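You operate a simulated robot arm through the tools that you are given. There is no shell and no other tool. Be economical: measure what you need, move in short steps, check, and stop when the job is done.

You run a simulated robot arm. Do the job below in one go: nothing can be reset, and whatever is moved stays where it is left.

Task
Clamp the green cloth in the grip tray, soap the small white brush and scrub its mark off.
Fine: use the yellow soap bar; the brush goes back. Set down upright: small white brush. What is to be rubbed or washed off counts as gone when no trace of it is left.

Only the result counts: the job must be done as asked and must still hold three seconds after the hand-in. Knocking over, shifting, dropping, spilling or breaking anything else fails it. Flat cloth is picked up by pressing the open fingertips on it (5 to 10 N) and closing them slowly along it; thin cloth reads only 2 to 8 mm in the jaws.

Robot
A 7-joint arm with a two-finger gripper, hanging from a carriage that runs on a rail from [-216.3, 0.1] to [31.7, 0] (x, y) and turns from -6.126 to 5.882 rad about z. Base frame: it is fixed where the carriage stands at the start and does not move with it; the origin is on the floor, on the carriage's upright axis, x ahead of it, y to its left, z up; the surface under the hand at the start is at about z = 75. Lengths are in cm, angles in rad, forces in N, time in s.
With the tool pointing down near the work surface it reaches from about 46 to 82 cm from the robot's upright axis, wherever it stands. Its first joint turns from -2.496 to 2.496 rad. Places, roughly: bed of the grip tray [100, -40, 80]; clamp of the grip tray [100, -30, 80]; yellow soap bar [90, -20, 80]. Payload 1.37 kg.
The TCP is the grasp point between the finger pads, 1.6 cm short of the fingertips. In the tool frame z runs along the fingers and y along their closing line. Largest opening 9.2 cm; the body of the gripper starts 7.4 cm behind the TCP.
Orientation is that of the tool frame in the base frame, as [roll, pitch, yaw] about the fixed x, y, z axes, in that order (R = Rz(yaw) Ry(pitch) Rx(roll)). With the fingers straight down and closing along the base's y, the tool's x points along the base's -x, its y along +y and its z along -z.

Tools
- The arm moves only by the tool move_arm. Its argument "rows" is a list of rows, each an object (a shift or turn left out is 0, a gripper value left out holds the last) with "translation": the shift along the tool's x, y, z in cm, a list of three; "turn": the turn, a rotation vector about the tool's x, y, z in rad, a list of three; "fingers": the opening, from 0 (shut) to 1 (fully open). In form: [{"translation": [x, y, z], "turn": [wx, wy, wz], "fingers": fingers}, ...]. A call has 1 to 8 rows; each row shifts and turns the commanded pose from where the row before left it, along the tool's axes as they then stand. Each row takes 0.2 s and may step no farther than 5 cm and 0.15 rad from the row before; otherwise, or with a gripper value out of range, the whole call is refused. A pose out of reach is approached as far as the arm can. The call stops where the force on the tool passes 40 N (or 10 N more than at its start, if that is more) or the arm is blocked; 0.2 s more then pass. Each finger halts on what it meets, pressing with about 26 N; the grip force reading is that of the motor and also rises with nothing between the fingers. The clock runs only during rows and for 0.2 s after the last one: add rows that do not move to give the fingers time. The reply holds the time, the measured pose of the TCP, the force on the tool along the base axes, the opening and the grip force, in the units named above and with some noise, with the torque about the TCP (base axes, N m) and any sound that the robot's microphone picked up.
- Cameras (640 x 400 px; columns grow to the right, rows downward): "scene" is now at [29.61, -1.09, 152.5]; the picture's right is [-0.15, -0.99, 0.00], its down [-0.77, 0.11, -0.63] and it looks along [0.63, -0.09, -0.77] (base axes); focal length 276 px, centre (320, 200). "wrist" rides on the gripper at [7.1, 1.9, -11.1] in the tool frame; the picture's right is [-0.26, 0.96, 0.00], its down [-0.78, -0.21, -0.59] and it looks along [-0.57, -0.15, 0.81] (tool axes); focal length 280 px, centre (320, 200).
- get_image(camera): a new picture of that camera. The clock stands still meanwhile.
- raise_lower(by): slides the trunk up (or, below 0, down) by that many cm; the arm and the scene camera ride with it, the base frame stays. It gives what a move gives, with no picture.
- drive_base(legs): drives the robot by 1 to 6 legs, each [ahead, left, turn to the left] in cm, cm and rad, along the robot's own axes; the way and the turn of a leg run together, so that a leg with both is an arc; at most 150 cm and 3.142 rad a leg. The arm and the cameras ride along, it lands a little off, and it stops where it bumps. It keeps to its track: a leg is cut to what the track allows. It gives what a move gives.
- pan_tilt(pan, tilt): turns the head with the scene camera to pan (to the left, within 2.705 rad either way) and tilt (down, from -0.506 to 1.204), counted from straight ahead of the robot. It gives what a move gives.
- locate(camera, pixels): for up to 12 pixels [column, row] of the newest picture of that camera ("zoom" is the newest enlarged one), the place [x, y, z] in the base frame of the surface seen there, good to about 0.3 cm. The clock stands still meanwhile.
- zoom(camera, box): a new picture of the part [left, top, right, bottom] of that camera's present view, enlarged. The clock stands still meanwhile.
- close_job(): hands the job in; it is judged then, once.

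Go step by step. Measure first, check grasps and placings, and put right what went wrong. The budget is 80 turns and 48 pictures, counting those below and the enlarged ones. Unless the task says otherwise, let go and move clear before handing in, and close with one line.

The tools are called by a JSON object that holds its "op" and its "data". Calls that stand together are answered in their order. move_arm: Moves the arm, as the interface text tells. Its arguments: {"type":"object","properties":{"rows":{"type":"array"}},"required":["rows"]} The other tools are called the same way: raise_lower (by) slides the trunk up or down; drive_base (legs) drives the base; pan_tilt (pan, tilt) turns the head that bears the scene camera; get_image (camera) takes a picture; locate (camera, pixels) gives the place of the surface under pixels of a picture; zoom (camera, box) takes an enlarged picture of a part of a camera's view; close_job () hands the job in.

At the start:

```text
t: 0.0
tcp_pos: [79.34, 8.05, 107.59]
tcp_rot: [-3.141, -0.002, -3.141]
ft_force: [0.1, -0.2, 0.6]
moment: [0.02, -0.01, 0.0]
gripper_width: 9.22
grip_force: 0.1
trunk travel left (down, up): [-17.5, 40.6]
robot x, y, heading: [0.08, 0.25, -0.005]
head pan, tilt: [-0.148, 0.885]
```

scene: 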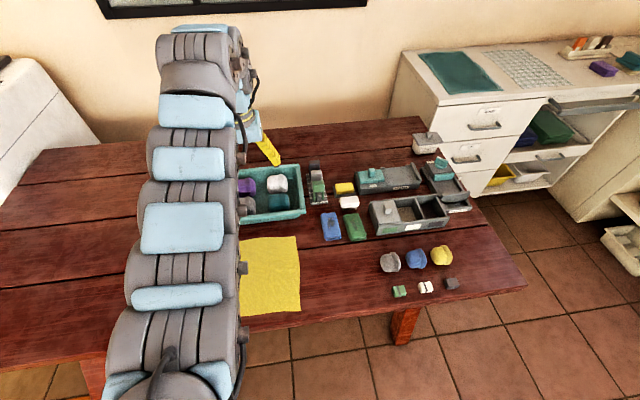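
wrist: 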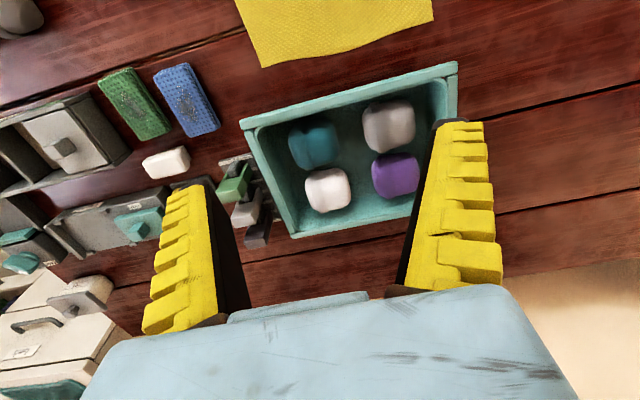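

The scene shows a tray group around (400,190), and a flat green thing on the far cabinet at (460,72) that may be the green cloth. I enlarge both regions.

{"op": "zoom", "data": {"camera": "scene", "box": [300, 130, 500, 310]}}

{"op": "zoom", "data": {"camera": "scene", "box": [380, 20, 640, 200]}}

```text
2.22 times, centred on (400, 220) of scene
```

zoom: 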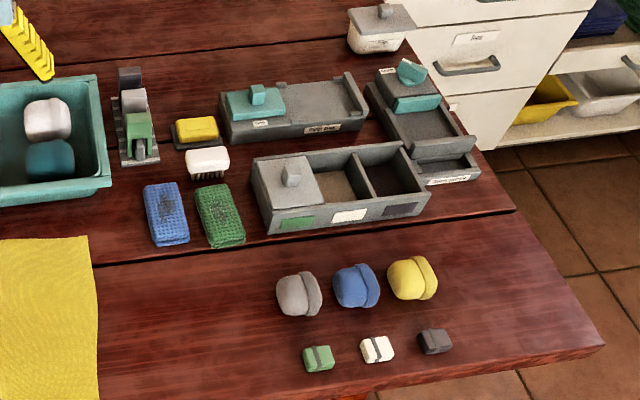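

```text
2.22 times, centred on (510, 110) of scene
```

zoom: 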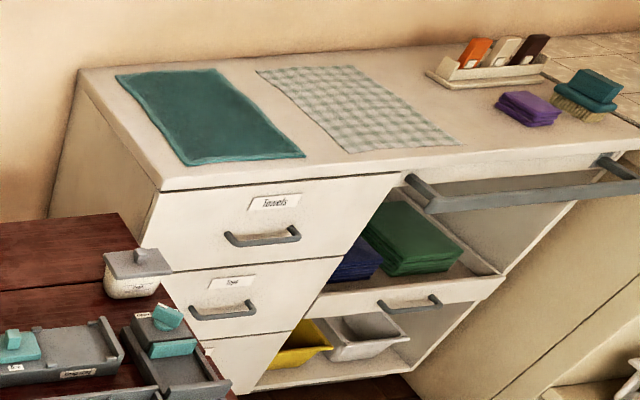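

The small blue and green pieces at wrist (130,100) and (185,100) both carry dark patches. I enlarge them, and the trays too.

{"op": "zoom", "data": {"camera": "wrist", "box": [80, 50, 240, 150]}}

{"op": "zoom", "data": {"camera": "scene", "box": [350, 130, 480, 230]}}

{"op": "locate", "data": {"camera": "scene", "pixels": [[356, 227], [331, 226], [349, 202], [344, 188], [398, 176], [372, 177], [455, 182], [441, 165], [460, 72], [550, 126]]}}

```text
4.00 times, centred on (160, 100) of wrist
```

zoom: 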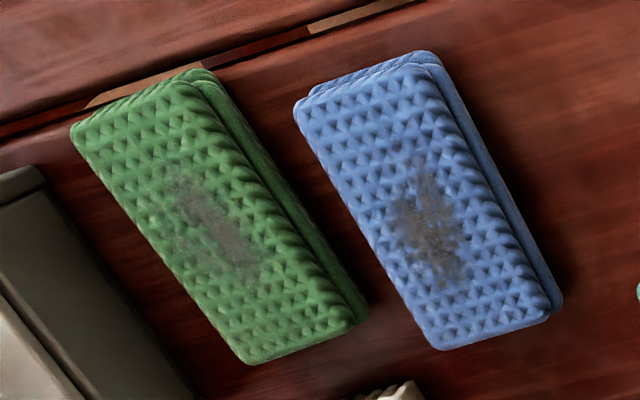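

```text
4.00 times, centred on (415, 180) of scene
```

zoom: 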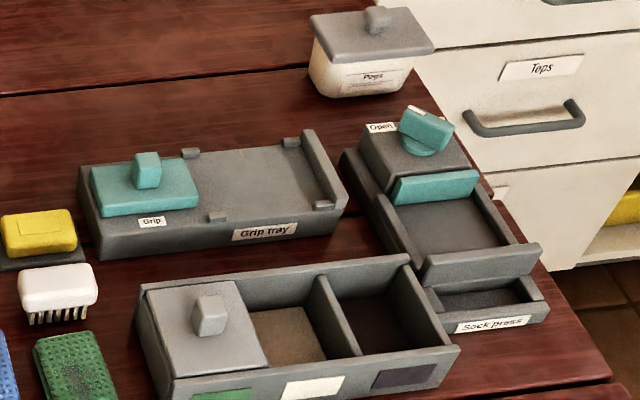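

```text
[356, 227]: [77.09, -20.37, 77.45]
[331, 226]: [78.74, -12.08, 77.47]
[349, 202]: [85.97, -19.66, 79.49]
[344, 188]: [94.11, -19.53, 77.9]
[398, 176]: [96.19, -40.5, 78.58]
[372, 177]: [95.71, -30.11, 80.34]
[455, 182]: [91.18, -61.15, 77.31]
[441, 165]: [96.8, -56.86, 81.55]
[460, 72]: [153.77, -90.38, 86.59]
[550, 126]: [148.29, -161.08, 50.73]
```

The green cloth is the marked folded pad at scene (356,227), around [77,-20]. The grip tray bed is at [96,-40], which is beyond reach from here, so I drive ahead and turn right.

{"op": "drive_base", "data": {"legs": [[30, 0, 0], [0, 0, -0.45]]}}

{"op": "pan_tilt", "data": {"pan": 0.0, "tilt": 0.9}}

{"op": "get_image", "data": {"camera": "wrist"}}

{"op": "get_image", "data": {"camera": "scene"}}

```text
t: 3.4
tcp_pos: [104.9, -27.53, 107.55]
tcp_rot: [-3.141, 0.002, 2.687]
ft_force: [-0.4, 0.3, -0.1]
moment: [-0.01, 0.05, 0.02]
gripper_width: 9.2
grip_force: 0.0
trunk travel left (down, up): [-17.5, 40.6]
robot x, y, heading: [29.94, -0.21, -0.455]
head pan, tilt: [-0.148, 0.885]
```

```text
t: 4.1
tcp_pos: [104.9, -27.51, 107.62]
tcp_rot: [3.141, -0.001, 2.688]
ft_force: [0.9, 0.7, -0.4]
moment: [-0.01, 0.01, -0.01]
gripper_width: 9.19
grip_force: 0.1
trunk travel left (down, up): [-17.5, 40.6]
robot x, y, heading: [30.61, -0.09, -0.451]
head pan, tilt: [0.0, 0.901]
```

```text
41 pictures are left
```

wrist: 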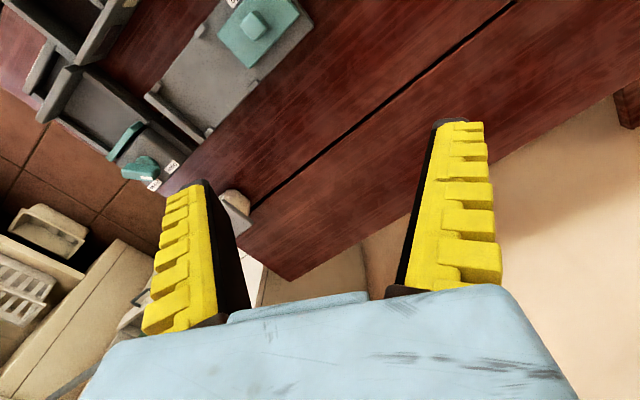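

```text
40 pictures are left
```

scene: 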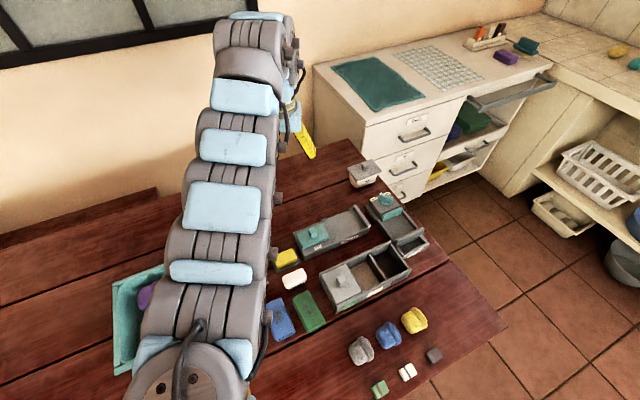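

The carriage now stands at [30.6,0]. I bring the hand back over the work near [84,-22] and square its yaw.

{"op": "move_arm", "data": {"rows": [{"translation": [4.25, -0.86, 0]}, {"translation": [4.25, -0.86, 0]}, {"translation": [4.25, -0.86, 0]}, {"translation": [4.25, -0.86, 0]}, {"translation": [4.25, -0.86, 0]}, {"turn": [0, 0, -0.15]}, {"turn": [0, 0, -0.15]}, {"turn": [0, 0, -0.15]}]}}

{"op": "get_image", "data": {"camera": "wrist"}}

```text
t: 5.9
tcp_pos: [96.21, -26.23, 108.22]
tcp_rot: [-3.14, -0.001, 3.14]
ft_force: [-0.6, 0.6, 0.3]
moment: [-0.01, 0.01, 0.04]
gripper_width: 9.2
grip_force: 0.1
out of reach, approached as far as the arm can: row 2, 3, 4, 5
trunk travel left (down, up): [-17.5, 40.6]
robot x, y, heading: [30.45, 0.22, -0.451]
head pan, tilt: [0.0, 0.901]
```

```text
39 pictures are left
```

wrist: 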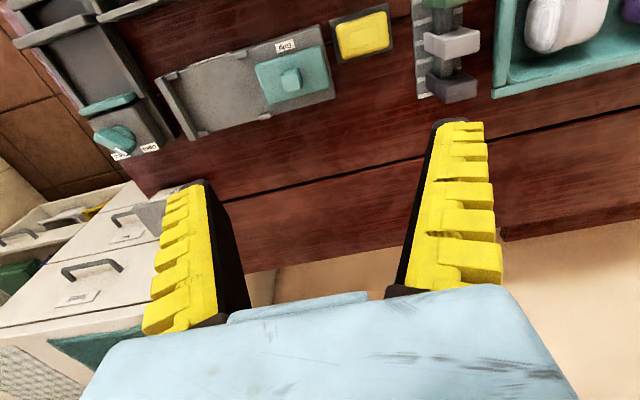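

The inward move was cut short by reach at this height. I lower the hand first, since there is free space under it.

{"op": "move_arm", "data": {"rows": [{"translation": [0, 0, 4]}, {"translation": [0, 0, 4]}, {"translation": [0, 0, 4]}, {}]}}

```text
t: 6.9
tcp_pos: [96.24, -26.08, 108.41]
tcp_rot: [-3.139, 0.0, 3.139]
ft_force: [0.5, -0.1, -0.2]
moment: [0.01, 0.02, 0.0]
gripper_width: 9.2
grip_force: 0.0
out of reach, approached as far as the arm can: row 1, 2, 3
trunk travel left (down, up): [-17.5, 40.6]
robot x, y, heading: [30.25, -0.41, -0.452]
head pan, tilt: [0.0, 0.901]
```

The hand did not go down either, so I lower the trunk, which carries the arm with it, and then test a move again.

{"op": "raise_lower", "data": {"by": -8}}

{"op": "move_arm", "data": {"rows": [{"translation": [3, 0, 0]}, {}]}}

```text
t: 8.0
tcp_pos: [96.24, -26.18, 100.41]
tcp_rot: [-3.139, -0.001, 3.138]
ft_force: [-0.5, 0.6, 0.9]
moment: [-0.01, 0.0, 0.01]
gripper_width: 9.18
grip_force: 0.1
trunk travel left (down, up): [-9.5, 48.6]
robot x, y, heading: [29.79, 0.04, -0.451]
head pan, tilt: [0.0, 0.901]
```

```text
t: 8.6
tcp_pos: [96.36, -26.23, 100.41]
tcp_rot: [-3.14, 0.0, 3.138]
ft_force: [-0.4, 0.0, -1.1]
moment: [0.01, 0.01, 0.0]
gripper_width: 9.19
grip_force: 0.1
out of reach, approached as far as the arm can: row 1
trunk travel left (down, up): [-9.5, 48.6]
robot x, y, heading: [30.02, -0.11, -0.455]
head pan, tilt: [0.0, 0.901]
```

Inward is still refused, perhaps because the commanded pose lies well inside the limit. I step outward and down to see how the commanded pose behaves.

{"op": "move_arm", "data": {"rows": [{"translation": [-1.5, 0, 0]}, {"translation": [0, 0, 3]}, {"translation": [0, 0, 3]}, {}]}}

```text
t: 9.6
tcp_pos: [97.67, -26.38, 95.6]
tcp_rot: [-3.139, 0.0, 3.138]
ft_force: [-0.3, 0.5, -0.3]
moment: [0.03, 0.02, -0.02]
gripper_width: 9.17
grip_force: 0.1
out of reach, approached as far as the arm can: row 3
trunk travel left (down, up): [-9.5, 48.6]
robot x, y, heading: [29.84, 0.09, -0.454]
head pan, tilt: [0.0, 0.901]
```

The limit does not look like plain radius. I turn the hand back in line with the arm and try inward along the arm's own line.

{"op": "move_arm", "data": {"rows": [{"turn": [0, 0, 0.15]}, {"turn": [0, 0, 0.15]}, {"turn": [0, 0, 0.08]}, {"translation": [2, 0, 0]}, {"translation": [2, 0, 0]}, {"translation": [0, 0, 2]}, {"translation": [0, 0, 2]}, {}]}}

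{"op": "get_image", "data": {"camera": "scene"}}

```text
t: 11.4
tcp_pos: [97.85, -26.3, 95.57]
tcp_rot: [-3.14, 0.0, 2.759]
ft_force: [0.4, -0.3, 0.8]
moment: [0.02, -0.02, -0.01]
gripper_width: 9.18
grip_force: 0.0
out of reach, approached as far as the arm can: row 4, 5, 6, 7
trunk travel left (down, up): [-9.5, 48.6]
robot x, y, heading: [29.87, -0.07, -0.452]
head pan, tilt: [0.0, 0.901]
```

```text
38 pictures are left
```

scene: 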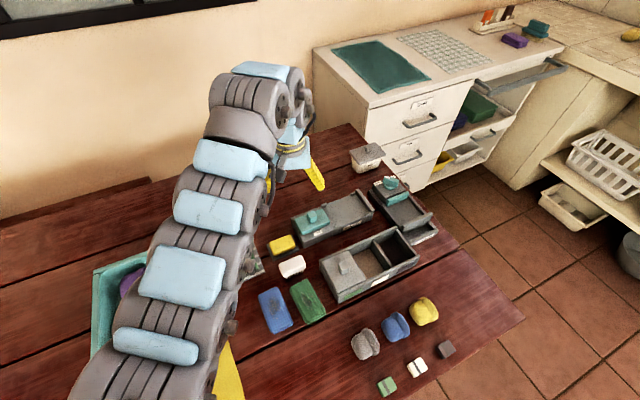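

The hand at scene (315,175) is clear of everything. I test whether moving outward lets it go down.

{"op": "move_arm", "data": {"rows": [{"translation": [-3, 0, 0]}, {"translation": [-3, 0, 0]}, {"translation": [0, 0, 3]}, {"translation": [0, 0, 3]}, {"translation": [3, 0, 0]}, {"translation": [3, 0, 0]}, {}]}}

```text
t: 13.0
tcp_pos: [98.8, -26.48, 89.67]
tcp_rot: [-3.14, 0.0, 2.759]
ft_force: [0.5, 0.7, -0.7]
moment: [0.03, -0.04, 0.01]
gripper_width: 9.2
grip_force: 0.1
out of reach, approached as far as the arm can: row 6
trunk travel left (down, up): [-9.5, 48.6]
robot x, y, heading: [29.78, 0.0, -0.454]
head pan, tilt: [0.0, 0.901]
```

The inner limit creeps outward as the hand sinks toward shoulder height. I raise the trunk so the hand can hang well below the shoulder, then go out, down and in.

{"op": "raise_lower", "data": {"by": 25}}

{"op": "move_arm", "data": {"rows": [{"translation": [-4, 0, 0]}, {"translation": [0, 0, 5]}, {"translation": [0, 0, 5]}, {"translation": [0, 0, 5]}, {"translation": [0, 0, 5]}, {"translation": [3, 0, 0]}, {"translation": [4, 0, 0]}, {"translation": [4, 0, 0]}]}}

```text
t: 15.6
tcp_pos: [98.75, -26.61, 114.64]
tcp_rot: [3.141, 0.0, 2.76]
ft_force: [-0.2, -0.6, -0.1]
moment: [-0.01, -0.01, 0.02]
gripper_width: 9.2
grip_force: 0.0
trunk travel left (down, up): [-34.5, 23.6]
robot x, y, heading: [29.9, 0.02, -0.453]
head pan, tilt: [0.0, 0.901]
```

```text
t: 17.4
tcp_pos: [92.57, -23.54, 94.77]
tcp_rot: [3.14, 0.0, 2.76]
ft_force: [-0.1, 1.6, -0.9]
moment: [-0.14, 0.06, -0.03]
gripper_width: 9.22
grip_force: 0.1
trunk travel left (down, up): [-34.5, 23.6]
robot x, y, heading: [30.23, -0.13, -0.454]
head pan, tilt: [0.0, 0.901]
```

Inward now works with the trunk high. I continue to about [83,-22] and square the yaw for a close look.

{"op": "move_arm", "data": {"rows": [{"translation": [4.5, -1.2, -1]}, {"translation": [4.5, -1.2, -1]}, {"turn": [0, 0, -0.13]}, {"turn": [0, 0, -0.13]}, {"turn": [0, 0, -0.122]}, {"translation": [1, 0, -2]}, {}]}}

{"op": "get_image", "data": {"camera": "wrist"}}

{"op": "get_image", "data": {"camera": "scene"}}

```text
t: 19.0
tcp_pos: [82.65, -22.89, 97.56]
tcp_rot: [-3.141, 0.0, 3.142]
ft_force: [-0.6, -0.6, -0.2]
moment: [-0.04, -0.02, 0.0]
gripper_width: 9.15
grip_force: 0.1
out of reach, approached as far as the arm can: row 6
trunk travel left (down, up): [-34.5, 23.6]
robot x, y, heading: [29.88, 0.04, -0.454]
head pan, tilt: [0.0, 0.901]
```

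```text
37 pictures are left
```

wrist: 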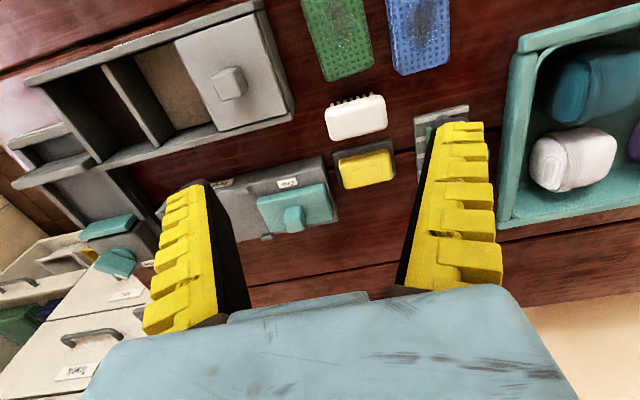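

```text
36 pictures are left
```

scene: 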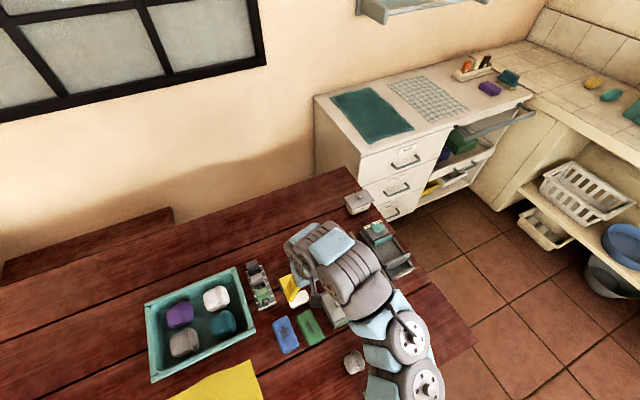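

The wrist view shows the green cloth at (340,35), the white brush at (355,118) with bristles up in the picture, and the soap at (365,168). I locate their corners.

{"op": "locate", "data": {"camera": "wrist", "pixels": [[325, 78], [372, 66], [340, 40], [312, 20], [360, 10], [329, 107], [383, 98], [388, 127], [328, 140], [343, 155], [391, 152], [365, 170]]}}

{"op": "locate", "data": {"camera": "scene", "pixels": [[298, 318], [307, 310], [315, 345], [325, 337], [312, 328], [286, 335]]}}

{"op": "zoom", "data": {"camera": "wrist", "box": [200, 60, 440, 250]}}

```text
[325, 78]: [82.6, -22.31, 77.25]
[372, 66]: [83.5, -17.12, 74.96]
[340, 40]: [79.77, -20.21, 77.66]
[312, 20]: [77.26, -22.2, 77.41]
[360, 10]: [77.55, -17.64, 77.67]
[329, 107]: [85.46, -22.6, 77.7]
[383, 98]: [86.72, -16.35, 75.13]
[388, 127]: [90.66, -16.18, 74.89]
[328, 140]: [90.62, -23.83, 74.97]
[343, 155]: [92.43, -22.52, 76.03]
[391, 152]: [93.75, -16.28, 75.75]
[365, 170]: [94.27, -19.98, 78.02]
```

```text
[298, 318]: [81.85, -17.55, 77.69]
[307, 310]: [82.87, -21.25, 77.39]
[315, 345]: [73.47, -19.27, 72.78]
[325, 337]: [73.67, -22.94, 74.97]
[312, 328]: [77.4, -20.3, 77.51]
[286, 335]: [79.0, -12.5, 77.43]
```

```text
2.11 times, centred on (320, 155) of wrist
```

zoom: 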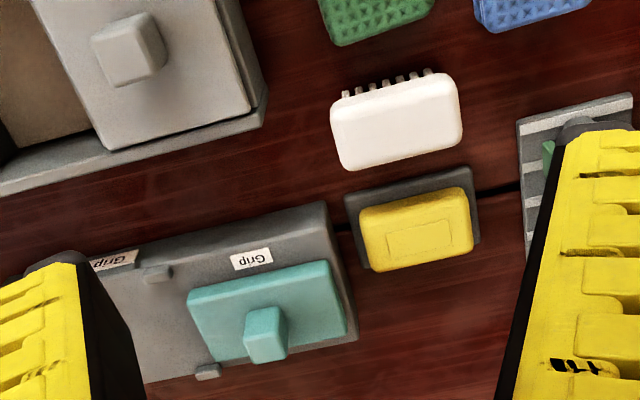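

The cloth lies at about x 73.5–82.7, y -22.3 to -17.5, top 77.6, and the brush stands bristles down. I move over the tray to measure its bed and clamp.

{"op": "move_arm", "data": {"rows": [{"translation": [-3.1, -3.3, -0.5]}, {"translation": [-3.1, -3.3, -0.5]}, {"translation": [-3.1, -3.3, -0.5]}, {"translation": [-3.1, -3.3, -0.5]}, {}]}}

{"op": "zoom", "data": {"camera": "wrist", "box": [160, 0, 480, 200]}}

```text
t: 20.2
tcp_pos: [95.07, -36.28, 99.67]
tcp_rot: [-3.141, 0.0, 3.142]
ft_force: [-0.4, -0.3, -0.2]
moment: [0.03, 0.02, -0.02]
gripper_width: 9.17
grip_force: 0.0
trunk travel left (down, up): [-34.5, 23.6]
robot x, y, heading: [30.3, -0.18, -0.451]
head pan, tilt: [0.0, 0.901]
```

```text
2.00 times, centred on (320, 100) of wrist
```

zoom: 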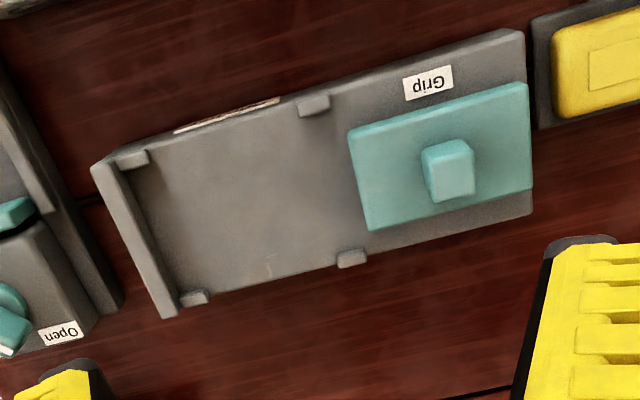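

{"op": "locate", "data": {"camera": "zoom", "pixels": [[115, 170], [165, 305], [132, 157], [194, 297], [314, 103], [352, 258], [350, 133], [370, 226], [528, 85], [532, 185], [452, 150], [250, 200]]}}

{"op": "locate", "data": {"camera": "zoom", "pixels": [[96, 166], [168, 316], [522, 32], [530, 212], [425, 148], [472, 148], [450, 200], [448, 182], [170, 150], [220, 285], [190, 220], [300, 180]]}}

```text
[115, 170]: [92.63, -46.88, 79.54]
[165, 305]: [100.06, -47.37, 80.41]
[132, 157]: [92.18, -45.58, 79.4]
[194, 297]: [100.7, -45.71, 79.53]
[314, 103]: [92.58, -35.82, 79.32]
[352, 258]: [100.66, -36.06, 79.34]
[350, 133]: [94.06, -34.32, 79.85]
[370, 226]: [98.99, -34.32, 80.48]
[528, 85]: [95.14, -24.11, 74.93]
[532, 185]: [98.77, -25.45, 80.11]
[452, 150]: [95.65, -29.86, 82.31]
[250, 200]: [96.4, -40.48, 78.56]
```

```text
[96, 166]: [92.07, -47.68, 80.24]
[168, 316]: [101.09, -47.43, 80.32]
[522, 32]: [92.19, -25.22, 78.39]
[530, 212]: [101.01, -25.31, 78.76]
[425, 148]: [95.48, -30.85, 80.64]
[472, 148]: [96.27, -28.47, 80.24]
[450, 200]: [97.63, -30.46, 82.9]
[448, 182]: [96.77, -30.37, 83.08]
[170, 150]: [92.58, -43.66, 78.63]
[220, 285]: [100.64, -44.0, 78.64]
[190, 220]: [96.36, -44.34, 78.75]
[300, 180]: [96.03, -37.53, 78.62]
```

The bed is at z 78.6, with x 92–101 and y -46.5 (end wall) to -36. The clamp plate edge is at y -34.3, and its knob is at [96.5,-29.9], top 83. The cloth has to lie along y, centred near [96.4,-41], so I go over it now.

{"op": "move_arm", "data": {"rows": [{"translation": [0, 3.24, 2]}, {"translation": [0, 3.24, 2]}, {"translation": [3.3, 3.24, 2]}, {"translation": [3.3, 3.24, 2]}, {"translation": [3.3, 3.24, 2]}, {"translation": [3.3, 0, 0]}, {"translation": [3.3, 0, 0]}, {}]}}

{"op": "get_image", "data": {"camera": "wrist"}}

```text
refused: row 3 steps farther than a row can; nothing moved
```

```text
33 pictures are left
```

wrist: 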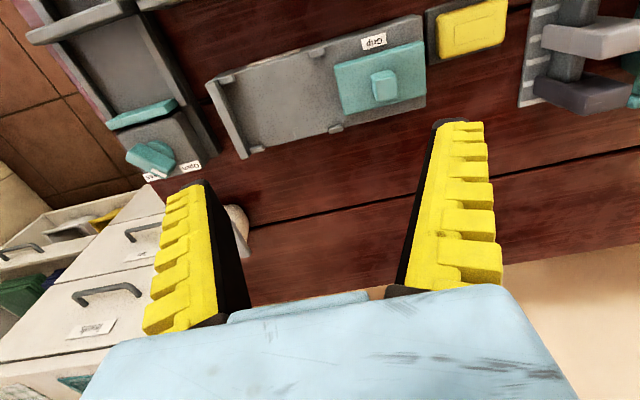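

One row was longer than the limit, so I split the same path into smaller steps.

{"op": "move_arm", "data": {"rows": [{"translation": [0, 4, 1]}, {"translation": [0, 4, 1]}, {"translation": [2.75, 2.75, 2]}, {"translation": [2.75, 2.75, 2]}, {"translation": [2.75, 2.75, 2]}, {"translation": [4.1, 0, 1]}, {"translation": [4.1, 0, 1]}, {}]}}

{"op": "get_image", "data": {"camera": "wrist"}}

```text
t: 22.0
tcp_pos: [78.44, -19.74, 89.54]
tcp_rot: [-3.141, -0.002, 3.14]
ft_force: [0.2, 0.3, -0.9]
moment: [-0.01, 0.01, 0.01]
gripper_width: 9.19
grip_force: 0.0
trunk travel left (down, up): [-34.5, 23.6]
robot x, y, heading: [30.1, -0.03, -0.451]
head pan, tilt: [0.0, 0.901]
```

```text
32 pictures are left
```

wrist: 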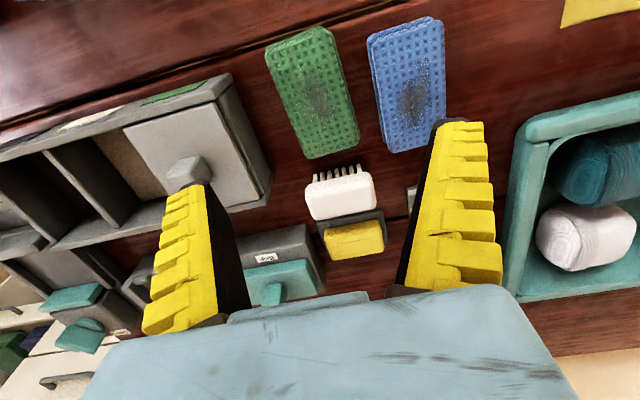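

The reach is fine here and the whole green cloth is visible, with corners near (267,47), (326,30), (356,140) and (309,156). I locate them, along with its mark, the brush and the soap.

{"op": "locate", "data": {"camera": "wrist", "pixels": [[269, 49], [324, 32], [354, 138], [311, 154], [312, 95], [308, 186], [373, 179], [375, 208], [312, 218], [330, 250], [380, 240], [355, 240]]}}

{"op": "zoom", "data": {"camera": "wrist", "box": [230, 0, 470, 270]}}

```text
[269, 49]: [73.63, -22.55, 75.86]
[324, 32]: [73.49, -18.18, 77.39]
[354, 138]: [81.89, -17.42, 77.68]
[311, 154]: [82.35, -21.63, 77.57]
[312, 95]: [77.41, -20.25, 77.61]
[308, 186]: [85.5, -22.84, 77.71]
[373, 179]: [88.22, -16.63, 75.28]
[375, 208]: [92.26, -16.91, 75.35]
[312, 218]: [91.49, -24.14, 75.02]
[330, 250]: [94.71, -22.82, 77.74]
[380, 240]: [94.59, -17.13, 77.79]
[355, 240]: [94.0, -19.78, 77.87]
```

```text
1.48 times, centred on (350, 135) of wrist
```

zoom: 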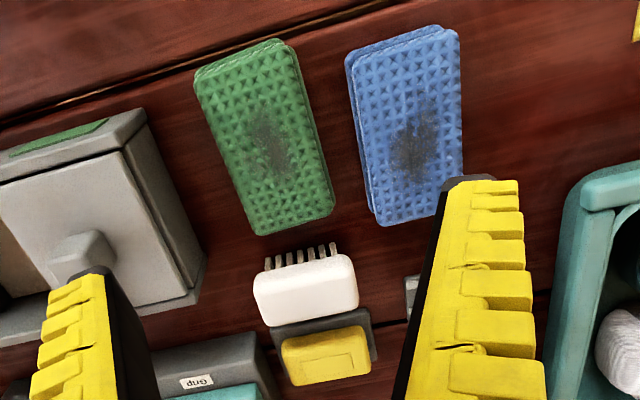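

The cloth centre is near [78,-20] with a slight tilt of about 0.08 rad. I check the gaps to the box on its left (edge 232,78 to 270,190) and the blue cloth on its right before setting the opening.

{"op": "locate", "data": {"camera": "wrist", "pixels": [[230, 80], [246, 120], [266, 192], [218, 100], [368, 45], [378, 100], [388, 148], [250, 160], [280, 100], [342, 85]]}}

```text
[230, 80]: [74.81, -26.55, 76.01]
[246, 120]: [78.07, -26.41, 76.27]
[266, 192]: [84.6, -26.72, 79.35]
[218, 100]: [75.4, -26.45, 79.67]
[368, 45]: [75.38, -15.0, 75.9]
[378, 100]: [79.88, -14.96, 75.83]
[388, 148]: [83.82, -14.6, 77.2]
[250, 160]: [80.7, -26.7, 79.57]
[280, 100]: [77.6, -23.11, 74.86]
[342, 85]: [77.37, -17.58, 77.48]
```

Gaps are 4 cm to the box and 2.5 cm to the blue cloth. I open to about 6.2 cm, turn -0.08, and go down with a stop just above.

{"op": "move_arm", "data": {"rows": [{"translation": [0.44, -0.31, 0], "fingers": 0.67}, {"turn": [0, 0, -0.08]}, {"translation": [0, 0, 4]}, {"translation": [0, 0, 4]}, {"translation": [0, 0, 2.5]}, {"translation": [0, 0, 1.9]}, {}]}}

{"op": "get_image", "data": {"camera": "wrist"}}

```text
t: 23.6
tcp_pos: [78.47, -20.18, 77.19]
tcp_rot: [-3.138, 0.004, -3.064]
ft_force: [-0.9, -7.5, 19.8]
moment: [1.06, -0.15, 0.02]
gripper_width: 5.96
grip_force: 2.6
trunk travel left (down, up): [-34.5, 23.6]
robot x, y, heading: [29.92, -0.42, -0.455]
head pan, tilt: [0.0, 0.901]
```

```text
30 pictures are left
```

wrist: 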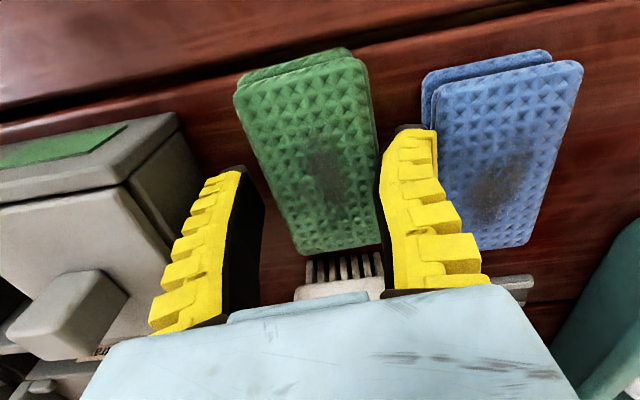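

The reading shows 20 N up and a moment that puts the contact on the right finger, with a sideways push of -7.5 N. I back off 3 cm and look closely at that finger.

{"op": "move_arm", "data": {"rows": [{"translation": [0, 0, -2]}, {"translation": [0, 0, -1]}, {}]}}

{"op": "zoom", "data": {"camera": "wrist", "box": [150, 20, 550, 270]}}

```text
t: 24.4
tcp_pos: [78.16, -19.89, 80.1]
tcp_rot: [-3.14, 0.0, -3.065]
ft_force: [1.1, -0.5, 0.4]
moment: [0.04, 0.03, 0.0]
gripper_width: 6.41
grip_force: 1.5
trunk travel left (down, up): [-34.5, 23.6]
robot x, y, heading: [29.94, -0.02, -0.452]
head pan, tilt: [0.0, 0.901]
```

```text
1.60 times, centred on (350, 145) of wrist
```

zoom: 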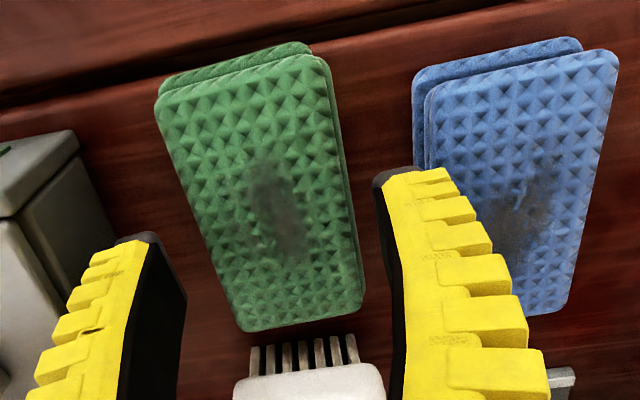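

The right finger came down close to the blue cloth's left edge. I measure both cloths again.

{"op": "locate", "data": {"camera": "zoom", "pixels": [[165, 105], [318, 70], [355, 305], [245, 322], [200, 220], [345, 190], [342, 230], [418, 140], [432, 120], [575, 310], [605, 65], [275, 210]]}}

```text
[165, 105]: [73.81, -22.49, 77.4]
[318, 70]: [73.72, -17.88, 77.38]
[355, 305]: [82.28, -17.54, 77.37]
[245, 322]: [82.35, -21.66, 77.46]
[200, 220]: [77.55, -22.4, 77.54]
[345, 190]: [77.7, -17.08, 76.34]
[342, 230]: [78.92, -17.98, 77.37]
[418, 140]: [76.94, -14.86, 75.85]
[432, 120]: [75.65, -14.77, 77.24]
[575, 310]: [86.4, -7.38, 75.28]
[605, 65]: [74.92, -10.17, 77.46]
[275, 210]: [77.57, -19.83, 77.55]
```

The green cloth spans y -22.5 to -17.1 with its lower layer, and the blue cloth has not moved. I shift 0.3 cm away from blue, narrow slightly, go down only to z≈78, and check the force.

{"op": "move_arm", "data": {"rows": [{"translation": [0, -0.3, 0], "fingers": 0.64}, {}, {"translation": [0, 0, 1.2]}, {"translation": [0, 0, 1]}, {}]}}

```text
t: 25.6
tcp_pos: [78.28, -20.57, 77.91]
tcp_rot: [-3.139, 0.0, -3.062]
ft_force: [0.1, 0.1, -0.2]
moment: [0.02, -0.04, -0.03]
gripper_width: 6.15
grip_force: 1.7
trunk travel left (down, up): [-34.5, 23.6]
robot x, y, heading: [29.97, 0.13, -0.455]
head pan, tilt: [0.0, 0.901]
```

No contact at z 77.9. I go 0.5 cm lower and then close slowly.

{"op": "move_arm", "data": {"rows": [{"translation": [0, 0, 0.5]}, {"fingers": 0.58}, {"fingers": 0.5}, {"fingers": 0.42}, {"fingers": 0.35}, {}]}}

```text
t: 27.0
tcp_pos: [78.23, -20.42, 77.45]
tcp_rot: [-3.14, -0.002, -3.063]
ft_force: [-2.6, 0.9, 13.2]
moment: [0.04, 0.07, 0.0]
gripper_width: 4.99
grip_force: 25.9
trunk travel left (down, up): [-34.5, 23.6]
robot x, y, heading: [29.69, 0.2, -0.45]
head pan, tilt: [0.0, 0.901]
```

The jaws stopped at 5.0 cm with 26 N of grip, so the cloth is held. I lift it and check.

{"op": "move_arm", "data": {"rows": [{"translation": [0, 0, -3]}, {"translation": [0, 0, -4]}, {"translation": [0, 0, -4]}, {"translation": [0, 0, -4]}, {}]}}

{"op": "get_image", "data": {"camera": "wrist"}}

```text
t: 28.2
tcp_pos: [78.1, -20.37, 92.25]
tcp_rot: [-3.141, -0.001, -3.062]
ft_force: [0.1, 0.1, -0.2]
moment: [0.0, -0.01, -0.01]
gripper_width: 4.77
grip_force: 26.0
trunk travel left (down, up): [-34.5, 23.6]
robot x, y, heading: [29.95, 0.16, -0.453]
head pan, tilt: [0.0, 0.901]
```

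```text
28 pictures are left
```

wrist: 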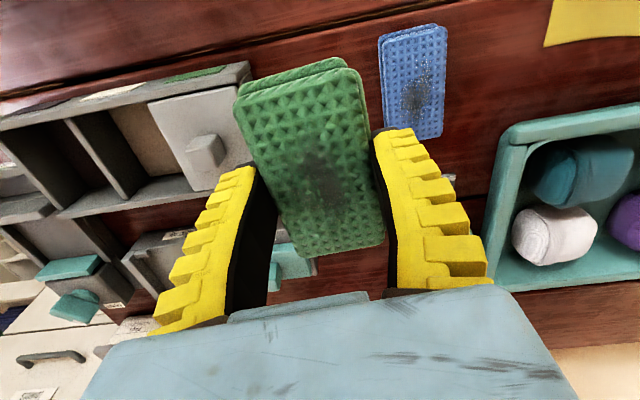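

The cloth is held level, with its mark up. I carry it over to the tray bed near [96.4,-41].

{"op": "move_arm", "data": {"rows": [{"translation": [-2.37, -3.14, 0]}, {"translation": [-2.37, -3.14, 0]}, {"translation": [-2.37, -3.14, 0]}, {"translation": [-2.37, -3.14, 0]}, {"translation": [-2.37, -3.14, 0]}, {"translation": [-2.37, -3.14, 0]}, {"translation": [-2.37, -3.14, 0]}, {}]}}

{"op": "move_arm", "data": {"rows": [{"turn": [0, 0, 0.15]}, {"turn": [0, 0, 0.15]}, {"turn": [0, 0, 0.15]}, {"turn": [0, 0, 0.15]}, {"turn": [0, 0, 0.15]}, {"turn": [0, 0, 0.15]}]}}

{"op": "move_arm", "data": {"rows": [{"turn": [0, 0, 0.15]}, {"turn": [0, 0, 0.15]}, {"turn": [0, 0, 0.15]}, {"turn": [0, 0, 0.15]}, {"turn": [0, 0, 0.15]}, {}]}}

{"op": "get_image", "data": {"camera": "wrist"}}

```text
t: 30.0
tcp_pos: [96.42, -40.89, 92.77]
tcp_rot: [-3.14, 0.0, -3.06]
ft_force: [-0.4, 0.1, -0.7]
moment: [0.01, -0.01, 0.0]
gripper_width: 4.83
grip_force: 26.1
trunk travel left (down, up): [-34.5, 23.6]
robot x, y, heading: [30.3, -0.34, -0.453]
head pan, tilt: [0.0, 0.901]
```

```text
t: 31.4
tcp_pos: [96.38, -40.95, 92.64]
tcp_rot: [3.141, -0.001, 2.317]
ft_force: [-0.6, -0.5, -0.5]
moment: [-0.03, 0.01, -0.02]
gripper_width: 4.81
grip_force: 26.5
trunk travel left (down, up): [-34.5, 23.6]
robot x, y, heading: [30.06, 0.08, -0.452]
head pan, tilt: [0.0, 0.901]
```

```text
t: 32.8
tcp_pos: [96.38, -40.95, 92.53]
tcp_rot: [-3.141, 0.001, 1.57]
ft_force: [-0.3, 0.2, -0.5]
moment: [0.04, 0.01, 0.02]
gripper_width: 4.84
grip_force: 26.1
trunk travel left (down, up): [-34.5, 23.6]
robot x, y, heading: [30.26, -0.07, -0.46]
head pan, tilt: [0.0, 0.901]
```

```text
27 pictures are left
```

wrist: 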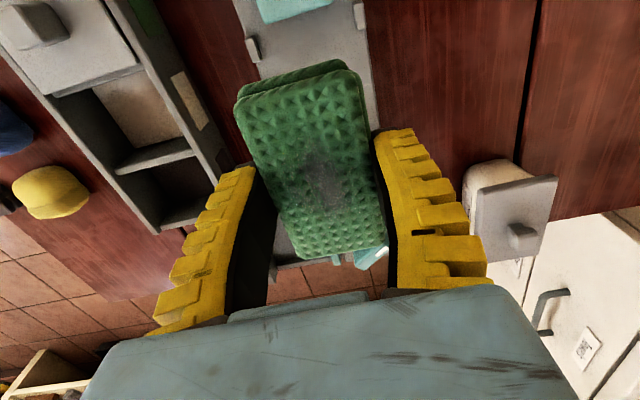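

The cloth is now turned along y and held over the bed. I locate its corners to see its offset in the jaws.

{"op": "locate", "data": {"camera": "wrist", "pixels": [[243, 102], [355, 75], [378, 235], [295, 250], [320, 175], [251, 40], [356, 8], [270, 262], [350, 256], [275, 240]]}}

```text
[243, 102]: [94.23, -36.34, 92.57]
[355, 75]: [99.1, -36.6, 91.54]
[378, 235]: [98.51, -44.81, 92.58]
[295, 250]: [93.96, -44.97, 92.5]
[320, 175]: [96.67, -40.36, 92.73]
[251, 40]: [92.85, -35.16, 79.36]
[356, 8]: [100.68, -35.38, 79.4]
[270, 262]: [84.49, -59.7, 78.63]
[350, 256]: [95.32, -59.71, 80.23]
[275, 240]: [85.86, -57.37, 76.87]
```

The cloth spans y -36.2 to -45.2 and x 94–98.8. I shift 0.3 cm toward the end wall and lower it, watching the force.

{"op": "move_arm", "data": {"rows": [{"translation": [-0.35, 0, 4]}, {"translation": [0, 0, 4]}, {"translation": [0, 0, 2.5]}, {"translation": [0, 0, 0.6]}, {"translation": [0, 0, 0.4]}, {}]}}

```text
t: 34.2
tcp_pos: [95.48, -40.65, 81.58]
tcp_rot: [-3.14, 0.001, 1.571]
ft_force: [-0.1, -0.4, -0.5]
moment: [0.0, -0.02, 0.0]
gripper_width: 4.78
grip_force: 26.2
out of reach, approached as far as the arm can: row 3
trunk travel left (down, up): [-34.5, 23.6]
robot x, y, heading: [29.91, -0.4, -0.455]
head pan, tilt: [0.0, 0.901]
```

The far lower limit was met and the hand sits at [95.5,-40.65]. I raise the hand 6 cm, lower the trunk by 6 to gain reach, and drive 1 cm ahead.

{"op": "move_arm", "data": {"rows": [{"translation": [0, 0, -4]}, {"translation": [0, 0, -4]}, {}]}}

{"op": "raise_lower", "data": {"by": -6}}

{"op": "move_arm", "data": {"rows": [{"translation": [-0.4, 0.8, 0]}, {}]}}

```text
t: 35.0
tcp_pos: [95.86, -40.78, 89.43]
tcp_rot: [-3.141, 0.001, 1.573]
ft_force: [0.5, 0.1, 0.0]
moment: [0.01, 0.0, 0.01]
gripper_width: 4.78
grip_force: 26.2
trunk travel left (down, up): [-34.5, 23.6]
robot x, y, heading: [29.82, -0.01, -0.45]
head pan, tilt: [0.0, 0.901]
```

```text
t: 36.0
tcp_pos: [95.81, -40.88, 83.39]
tcp_rot: [-3.14, 0.002, 1.572]
ft_force: [-0.3, -0.2, -0.1]
moment: [0.03, 0.02, 0.0]
gripper_width: 4.78
grip_force: 26.1
trunk travel left (down, up): [-28.5, 29.6]
robot x, y, heading: [29.7, 0.02, -0.453]
head pan, tilt: [0.0, 0.901]
```

```text
t: 36.6
tcp_pos: [96.64, -41.26, 83.29]
tcp_rot: [3.141, 0.0, 1.571]
ft_force: [-0.3, -0.1, -0.1]
moment: [0.0, 0.02, -0.02]
gripper_width: 4.8
grip_force: 26.5
trunk travel left (down, up): [-28.5, 29.6]
robot x, y, heading: [30.0, -0.29, -0.446]
head pan, tilt: [0.0, 0.901]
```

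The pose is right at [96.6,-41.3]. I lower the last 2.2 cm in small steps until it touches.

{"op": "move_arm", "data": {"rows": [{"translation": [0, 0, 1.5]}, {"translation": [0, 0, 0.5]}, {"translation": [0, 0, 0.3]}, {}]}}

```text
t: 37.6
tcp_pos: [96.56, -41.03, 81.18]
tcp_rot: [-3.14, 0.001, 1.571]
ft_force: [-1.4, 0.1, 2.2]
moment: [0.15, 0.0, 0.02]
gripper_width: 4.84
grip_force: 26.0
trunk travel left (down, up): [-28.5, 29.6]
robot x, y, heading: [30.1, 0.11, -0.452]
head pan, tilt: [0.0, 0.901]
```

Light contact of 2 N at z 81.2 says the cloth rests on the bed. I open to about 6.2 cm, go straight up and look.

{"op": "move_arm", "data": {"rows": [{"fingers": 0.6}, {"fingers": 0.67}, {}, {"translation": [0, 0, -3]}, {"translation": [0, 0, -5]}, {"translation": [0, 0, -5]}, {}]}}

{"op": "get_image", "data": {"camera": "wrist"}}

```text
t: 39.2
tcp_pos: [96.6, -41.14, 94.34]
tcp_rot: [3.141, 0.001, 1.571]
ft_force: [0.0, -0.4, 0.3]
moment: [-0.02, 0.06, 0.01]
gripper_width: 6.4
grip_force: 1.9
trunk travel left (down, up): [-28.5, 29.6]
robot x, y, heading: [29.83, 0.23, -0.45]
head pan, tilt: [0.0, 0.901]
```

```text
26 pictures are left
```

wrist: 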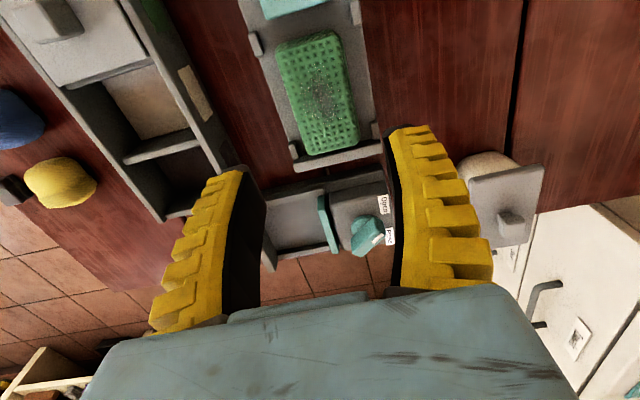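

The cloth lies in the bed between the four nubs, around (318,95). I locate its corners and the clamp edge.

{"op": "locate", "data": {"camera": "wrist", "pixels": [[278, 50], [337, 36], [356, 138], [308, 152], [318, 95], [268, 14], [300, 15], [298, 168], [380, 145], [301, 150]]}}

{"op": "zoom", "data": {"camera": "wrist", "box": [230, 0, 400, 190]}}

```text
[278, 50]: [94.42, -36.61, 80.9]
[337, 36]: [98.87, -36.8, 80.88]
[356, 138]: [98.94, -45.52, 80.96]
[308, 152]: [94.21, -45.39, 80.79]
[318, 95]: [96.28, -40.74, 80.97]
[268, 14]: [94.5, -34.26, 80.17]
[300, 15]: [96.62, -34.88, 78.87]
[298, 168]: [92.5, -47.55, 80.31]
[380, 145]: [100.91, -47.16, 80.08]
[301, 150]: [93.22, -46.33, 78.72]
```

```text
2.11 times, centred on (315, 95) of wrist
```

zoom: 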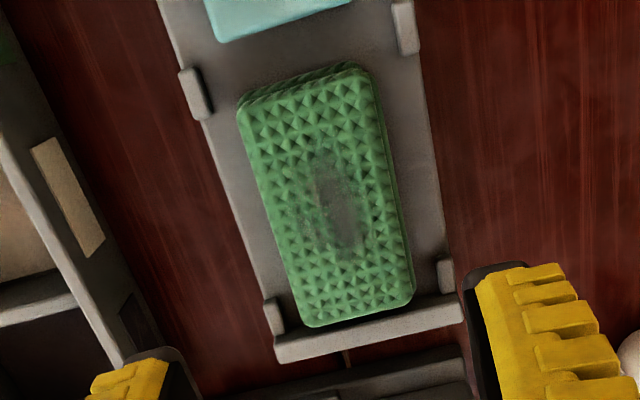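

The cloth lies at y -36.3 to -46 and is square. Next I grip the clamp knob across x at [96.6,-29.8] with the fingertips just above the plate.

{"op": "move_arm", "data": {"rows": [{"translation": [4, 0, 0]}, {"translation": [4, 0, 0]}, {"translation": [3.3, 0, 0]}, {"translation": [0, 0, 4]}, {"translation": [0, 0, 4]}, {"translation": [0, 0, 2]}, {}]}}

{"op": "get_image", "data": {"camera": "wrist"}}

```text
t: 40.8
tcp_pos: [96.45, -30.17, 84.07]
tcp_rot: [-3.141, 0.0, 1.57]
ft_force: [-0.5, -0.2, -0.8]
moment: [0.02, -0.05, 0.02]
gripper_width: 6.4
grip_force: 2.2
trunk travel left (down, up): [-28.5, 29.6]
robot x, y, heading: [29.99, -0.26, -0.456]
head pan, tilt: [0.0, 0.901]
```

```text
24 pictures are left
```

wrist: 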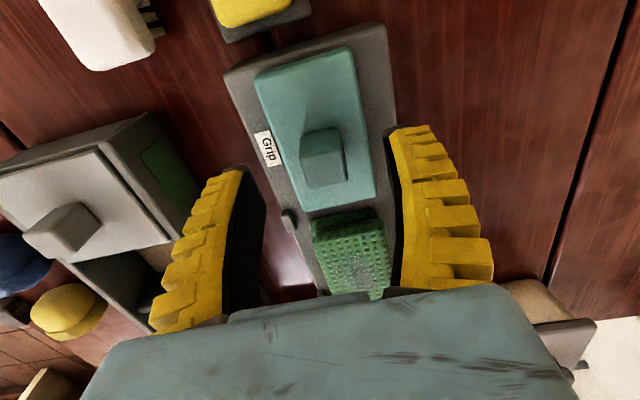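

The knob at (323,155) sits centred between the fingers. I go down 1.5 cm and close on it.

{"op": "move_arm", "data": {"rows": [{"translation": [0, 0, 1.5]}, {"fingers": 0.4}, {"fingers": 0.2}, {"fingers": 0.1}, {}]}}

```text
t: 42.0
tcp_pos: [96.53, -29.98, 82.77]
tcp_rot: [3.136, 0.001, 1.571]
ft_force: [1.8, 1.1, 11.1]
moment: [0.02, 0.0, -0.01]
gripper_width: 1.49
grip_force: 27.4
trunk travel left (down, up): [-28.5, 29.6]
robot x, y, heading: [30.46, -0.14, -0.453]
head pan, tilt: [0.0, 0.901]
```

The jaws closed on the knob at 1.5 cm. I slide it toward -y in small steps and watch the force.

{"op": "move_arm", "data": {"rows": [{"translation": [-0.5, 0, -0.2]}, {"translation": [-0.5, 0, 0]}, {"translation": [-0.5, 0, 0]}, {}]}}

```text
t: 43.0
tcp_pos: [96.59, -31.6, 82.75]
tcp_rot: [3.139, 0.001, 1.571]
ft_force: [0.8, 2.6, 7.6]
moment: [0.36, 0.03, -0.02]
gripper_width: 1.38
grip_force: 28.0
trunk travel left (down, up): [-28.5, 29.6]
robot x, y, heading: [29.95, 0.17, -0.45]
head pan, tilt: [0.0, 0.901]
```

{"op": "move_arm", "data": {"rows": [{"translation": [-0.4, 0, 0]}, {"translation": [-0.4, 0, 0]}, {"translation": [-0.4, 0, 0]}, {}]}}

{"op": "get_image", "data": {"camera": "wrist"}}

```text
t: 44.0
tcp_pos: [96.6, -32.48, 82.73]
tcp_rot: [3.141, -0.001, 1.572]
ft_force: [-4.0, 8.5, 12.4]
moment: [-0.09, 0.08, 0.0]
gripper_width: 1.52
grip_force: 28.0
trunk travel left (down, up): [-28.5, 29.6]
robot x, y, heading: [30.15, -0.41, -0.455]
head pan, tilt: [0.0, 0.901]
```

```text
23 pictures are left
```

wrist: 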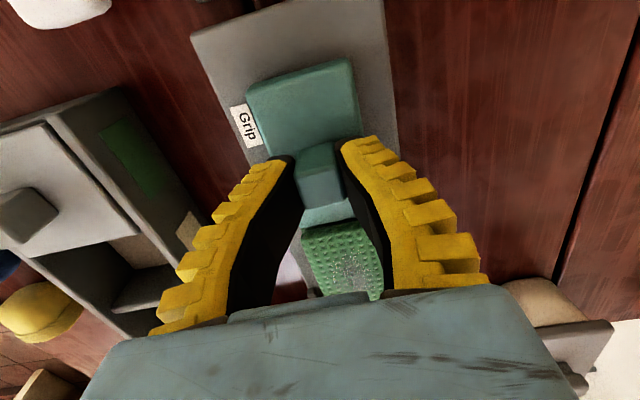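

The clamp plate has moved about 2.5 cm and has met the cloth, with force now 8.5 N. I press a little more to seat it.

{"op": "move_arm", "data": {"rows": [{"translation": [-0.5, 0, 0]}, {"translation": [-0.5, 0, 0]}, {"translation": [-0.5, 0, 0]}, {}]}}

```text
t: 45.0
tcp_pos: [96.75, -33.9, 82.71]
tcp_rot: [3.141, 0.0, 1.571]
ft_force: [-2.7, 11.9, 11.4]
moment: [0.18, 0.01, 0.05]
gripper_width: 1.41
grip_force: 27.9
trunk travel left (down, up): [-28.5, 29.6]
robot x, y, heading: [30.11, 0.21, -0.45]
head pan, tilt: [0.0, 0.901]
```

It moved another 1.4 cm at 12 N. I look to see whether the plate is pressing on the cloth or shoving it.

{"op": "zoom", "data": {"camera": "wrist", "box": [180, 40, 440, 310]}}

```text
1.48 times, centred on (310, 175) of wrist
```

zoom: 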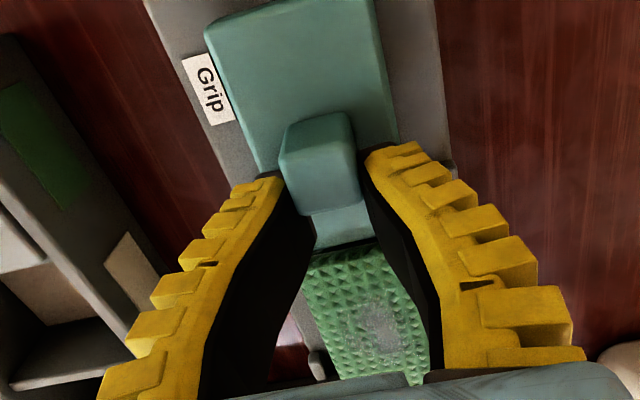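

The knob now sits about 30 px higher relative to the fingers than before, so the fingers slipped and the clamp is at its stop. I release, go up and check.

{"op": "move_arm", "data": {"rows": [{"fingers": 0.3}, {"fingers": 0.5}, {"translation": [0, 0, -4]}, {"translation": [0, 0, -4]}, {"translation": [-3, 0, -4]}, {}]}}

{"op": "get_image", "data": {"camera": "wrist"}}

```text
t: 46.4
tcp_pos: [96.61, -37.07, 94.84]
tcp_rot: [3.14, 0.002, 1.571]
ft_force: [0.2, 0.0, 0.7]
moment: [-0.02, 0.01, 0.02]
gripper_width: 4.93
grip_force: 2.4
trunk travel left (down, up): [-28.5, 29.6]
robot x, y, heading: [30.27, -0.21, -0.457]
head pan, tilt: [0.0, 0.901]
```

```text
21 pictures are left
```

wrist: 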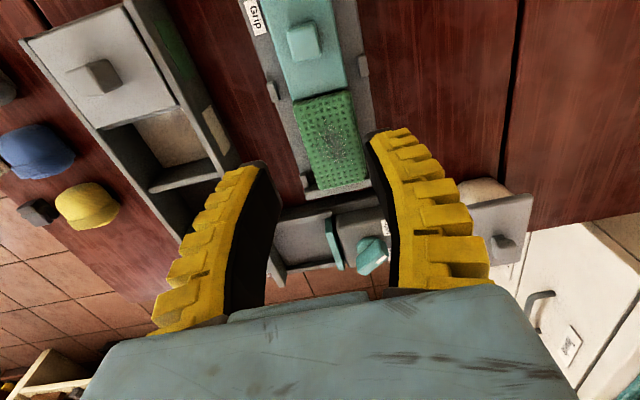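

{"op": "locate", "data": {"camera": "wrist", "pixels": [[294, 97], [346, 83], [346, 95], [300, 107], [320, 188], [363, 178], [303, 35], [333, 142], [318, 92], [306, 50]]}}

{"op": "zoom", "data": {"camera": "wrist", "box": [260, 10, 400, 210]}}

```text
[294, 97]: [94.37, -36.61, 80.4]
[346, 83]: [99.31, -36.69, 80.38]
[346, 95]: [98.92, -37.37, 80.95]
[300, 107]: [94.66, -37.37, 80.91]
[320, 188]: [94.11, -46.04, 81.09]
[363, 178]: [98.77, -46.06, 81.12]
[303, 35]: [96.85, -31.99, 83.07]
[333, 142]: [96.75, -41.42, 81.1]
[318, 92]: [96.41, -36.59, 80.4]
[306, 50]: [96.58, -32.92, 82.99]
```

```text
2.00 times, centred on (330, 110) of wrist
```

zoom: 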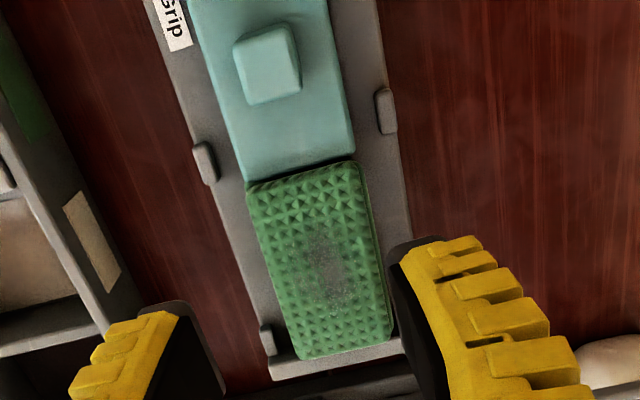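

The plate edge at y -36.6 meets the cloth at -36.8 and its other end is against the wall, so it is clamped. The mark is centred at [96.7,-41.4]. Next is the brush, so I move above it.

{"op": "move_arm", "data": {"rows": [{"translation": [3.4, -1.8, 0]}, {"translation": [3.4, -1.8, 0]}, {"translation": [3.4, -1.8, 0]}, {"translation": [3.4, -1.8, 0]}, {"translation": [3.4, -1.8, 0]}, {}]}}

{"op": "zoom", "data": {"camera": "wrist", "box": [180, 0, 460, 200]}}

```text
t: 47.8
tcp_pos: [96.68, -23.95, 90.85]
tcp_rot: [-3.14, 0.001, 1.571]
ft_force: [0.6, 0.1, -0.7]
moment: [-0.01, 0.01, 0.01]
gripper_width: 4.9
grip_force: 1.7
out of reach, approached as far as the arm can: row 2, 3, 4, 5
trunk travel left (down, up): [-28.5, 29.6]
robot x, y, heading: [30.27, 0.11, -0.453]
head pan, tilt: [0.0, 0.901]
```

```text
2.00 times, centred on (320, 100) of wrist
```

zoom: 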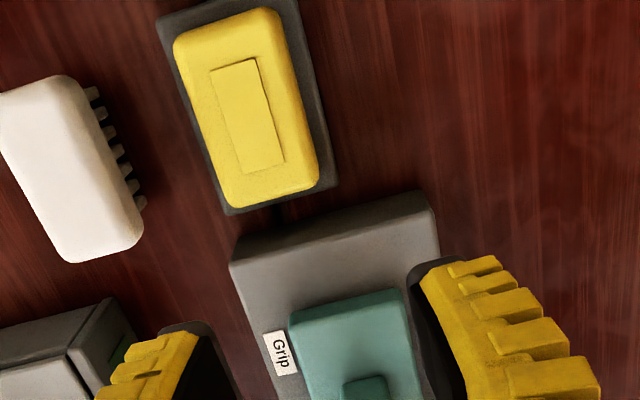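

The inner limit shows again with the trunk lowered. I raise the trunk by 5 and then go over the brush.

{"op": "raise_lower", "data": {"by": 5}}

{"op": "move_arm", "data": {"rows": [{"translation": [1, -2.3, 0]}, {"translation": [1, -2.3, 0]}, {"translation": [1, -2.3, 0]}, {"translation": [1, -2.3, 0]}, {}]}}

{"op": "get_image", "data": {"camera": "wrist"}}

```text
t: 48.7
tcp_pos: [96.81, -23.98, 95.86]
tcp_rot: [-3.139, 0.0, 1.57]
ft_force: [-0.7, 0.7, 0.2]
moment: [0.03, -0.01, 0.03]
gripper_width: 4.91
grip_force: 1.9
trunk travel left (down, up): [-33.5, 24.6]
robot x, y, heading: [30.17, 0.3, -0.453]
head pan, tilt: [0.0, 0.901]
```

```text
t: 49.9
tcp_pos: [94.41, -22.43, 91.28]
tcp_rot: [-3.14, 0.001, 1.571]
ft_force: [-1.2, 0.3, -0.1]
moment: [0.02, 0.03, 0.02]
gripper_width: 4.91
grip_force: 2.3
out of reach, approached as far as the arm can: row 1, 2, 3, 4
trunk travel left (down, up): [-33.5, 24.6]
robot x, y, heading: [29.62, -0.0, -0.458]
head pan, tilt: [0.0, 0.901]
```

```text
18 pictures are left
```

wrist: 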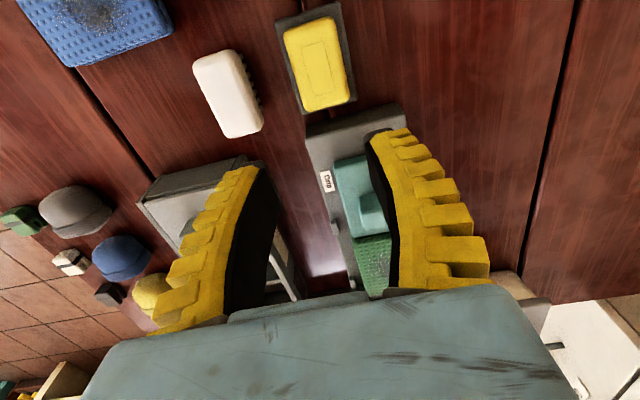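

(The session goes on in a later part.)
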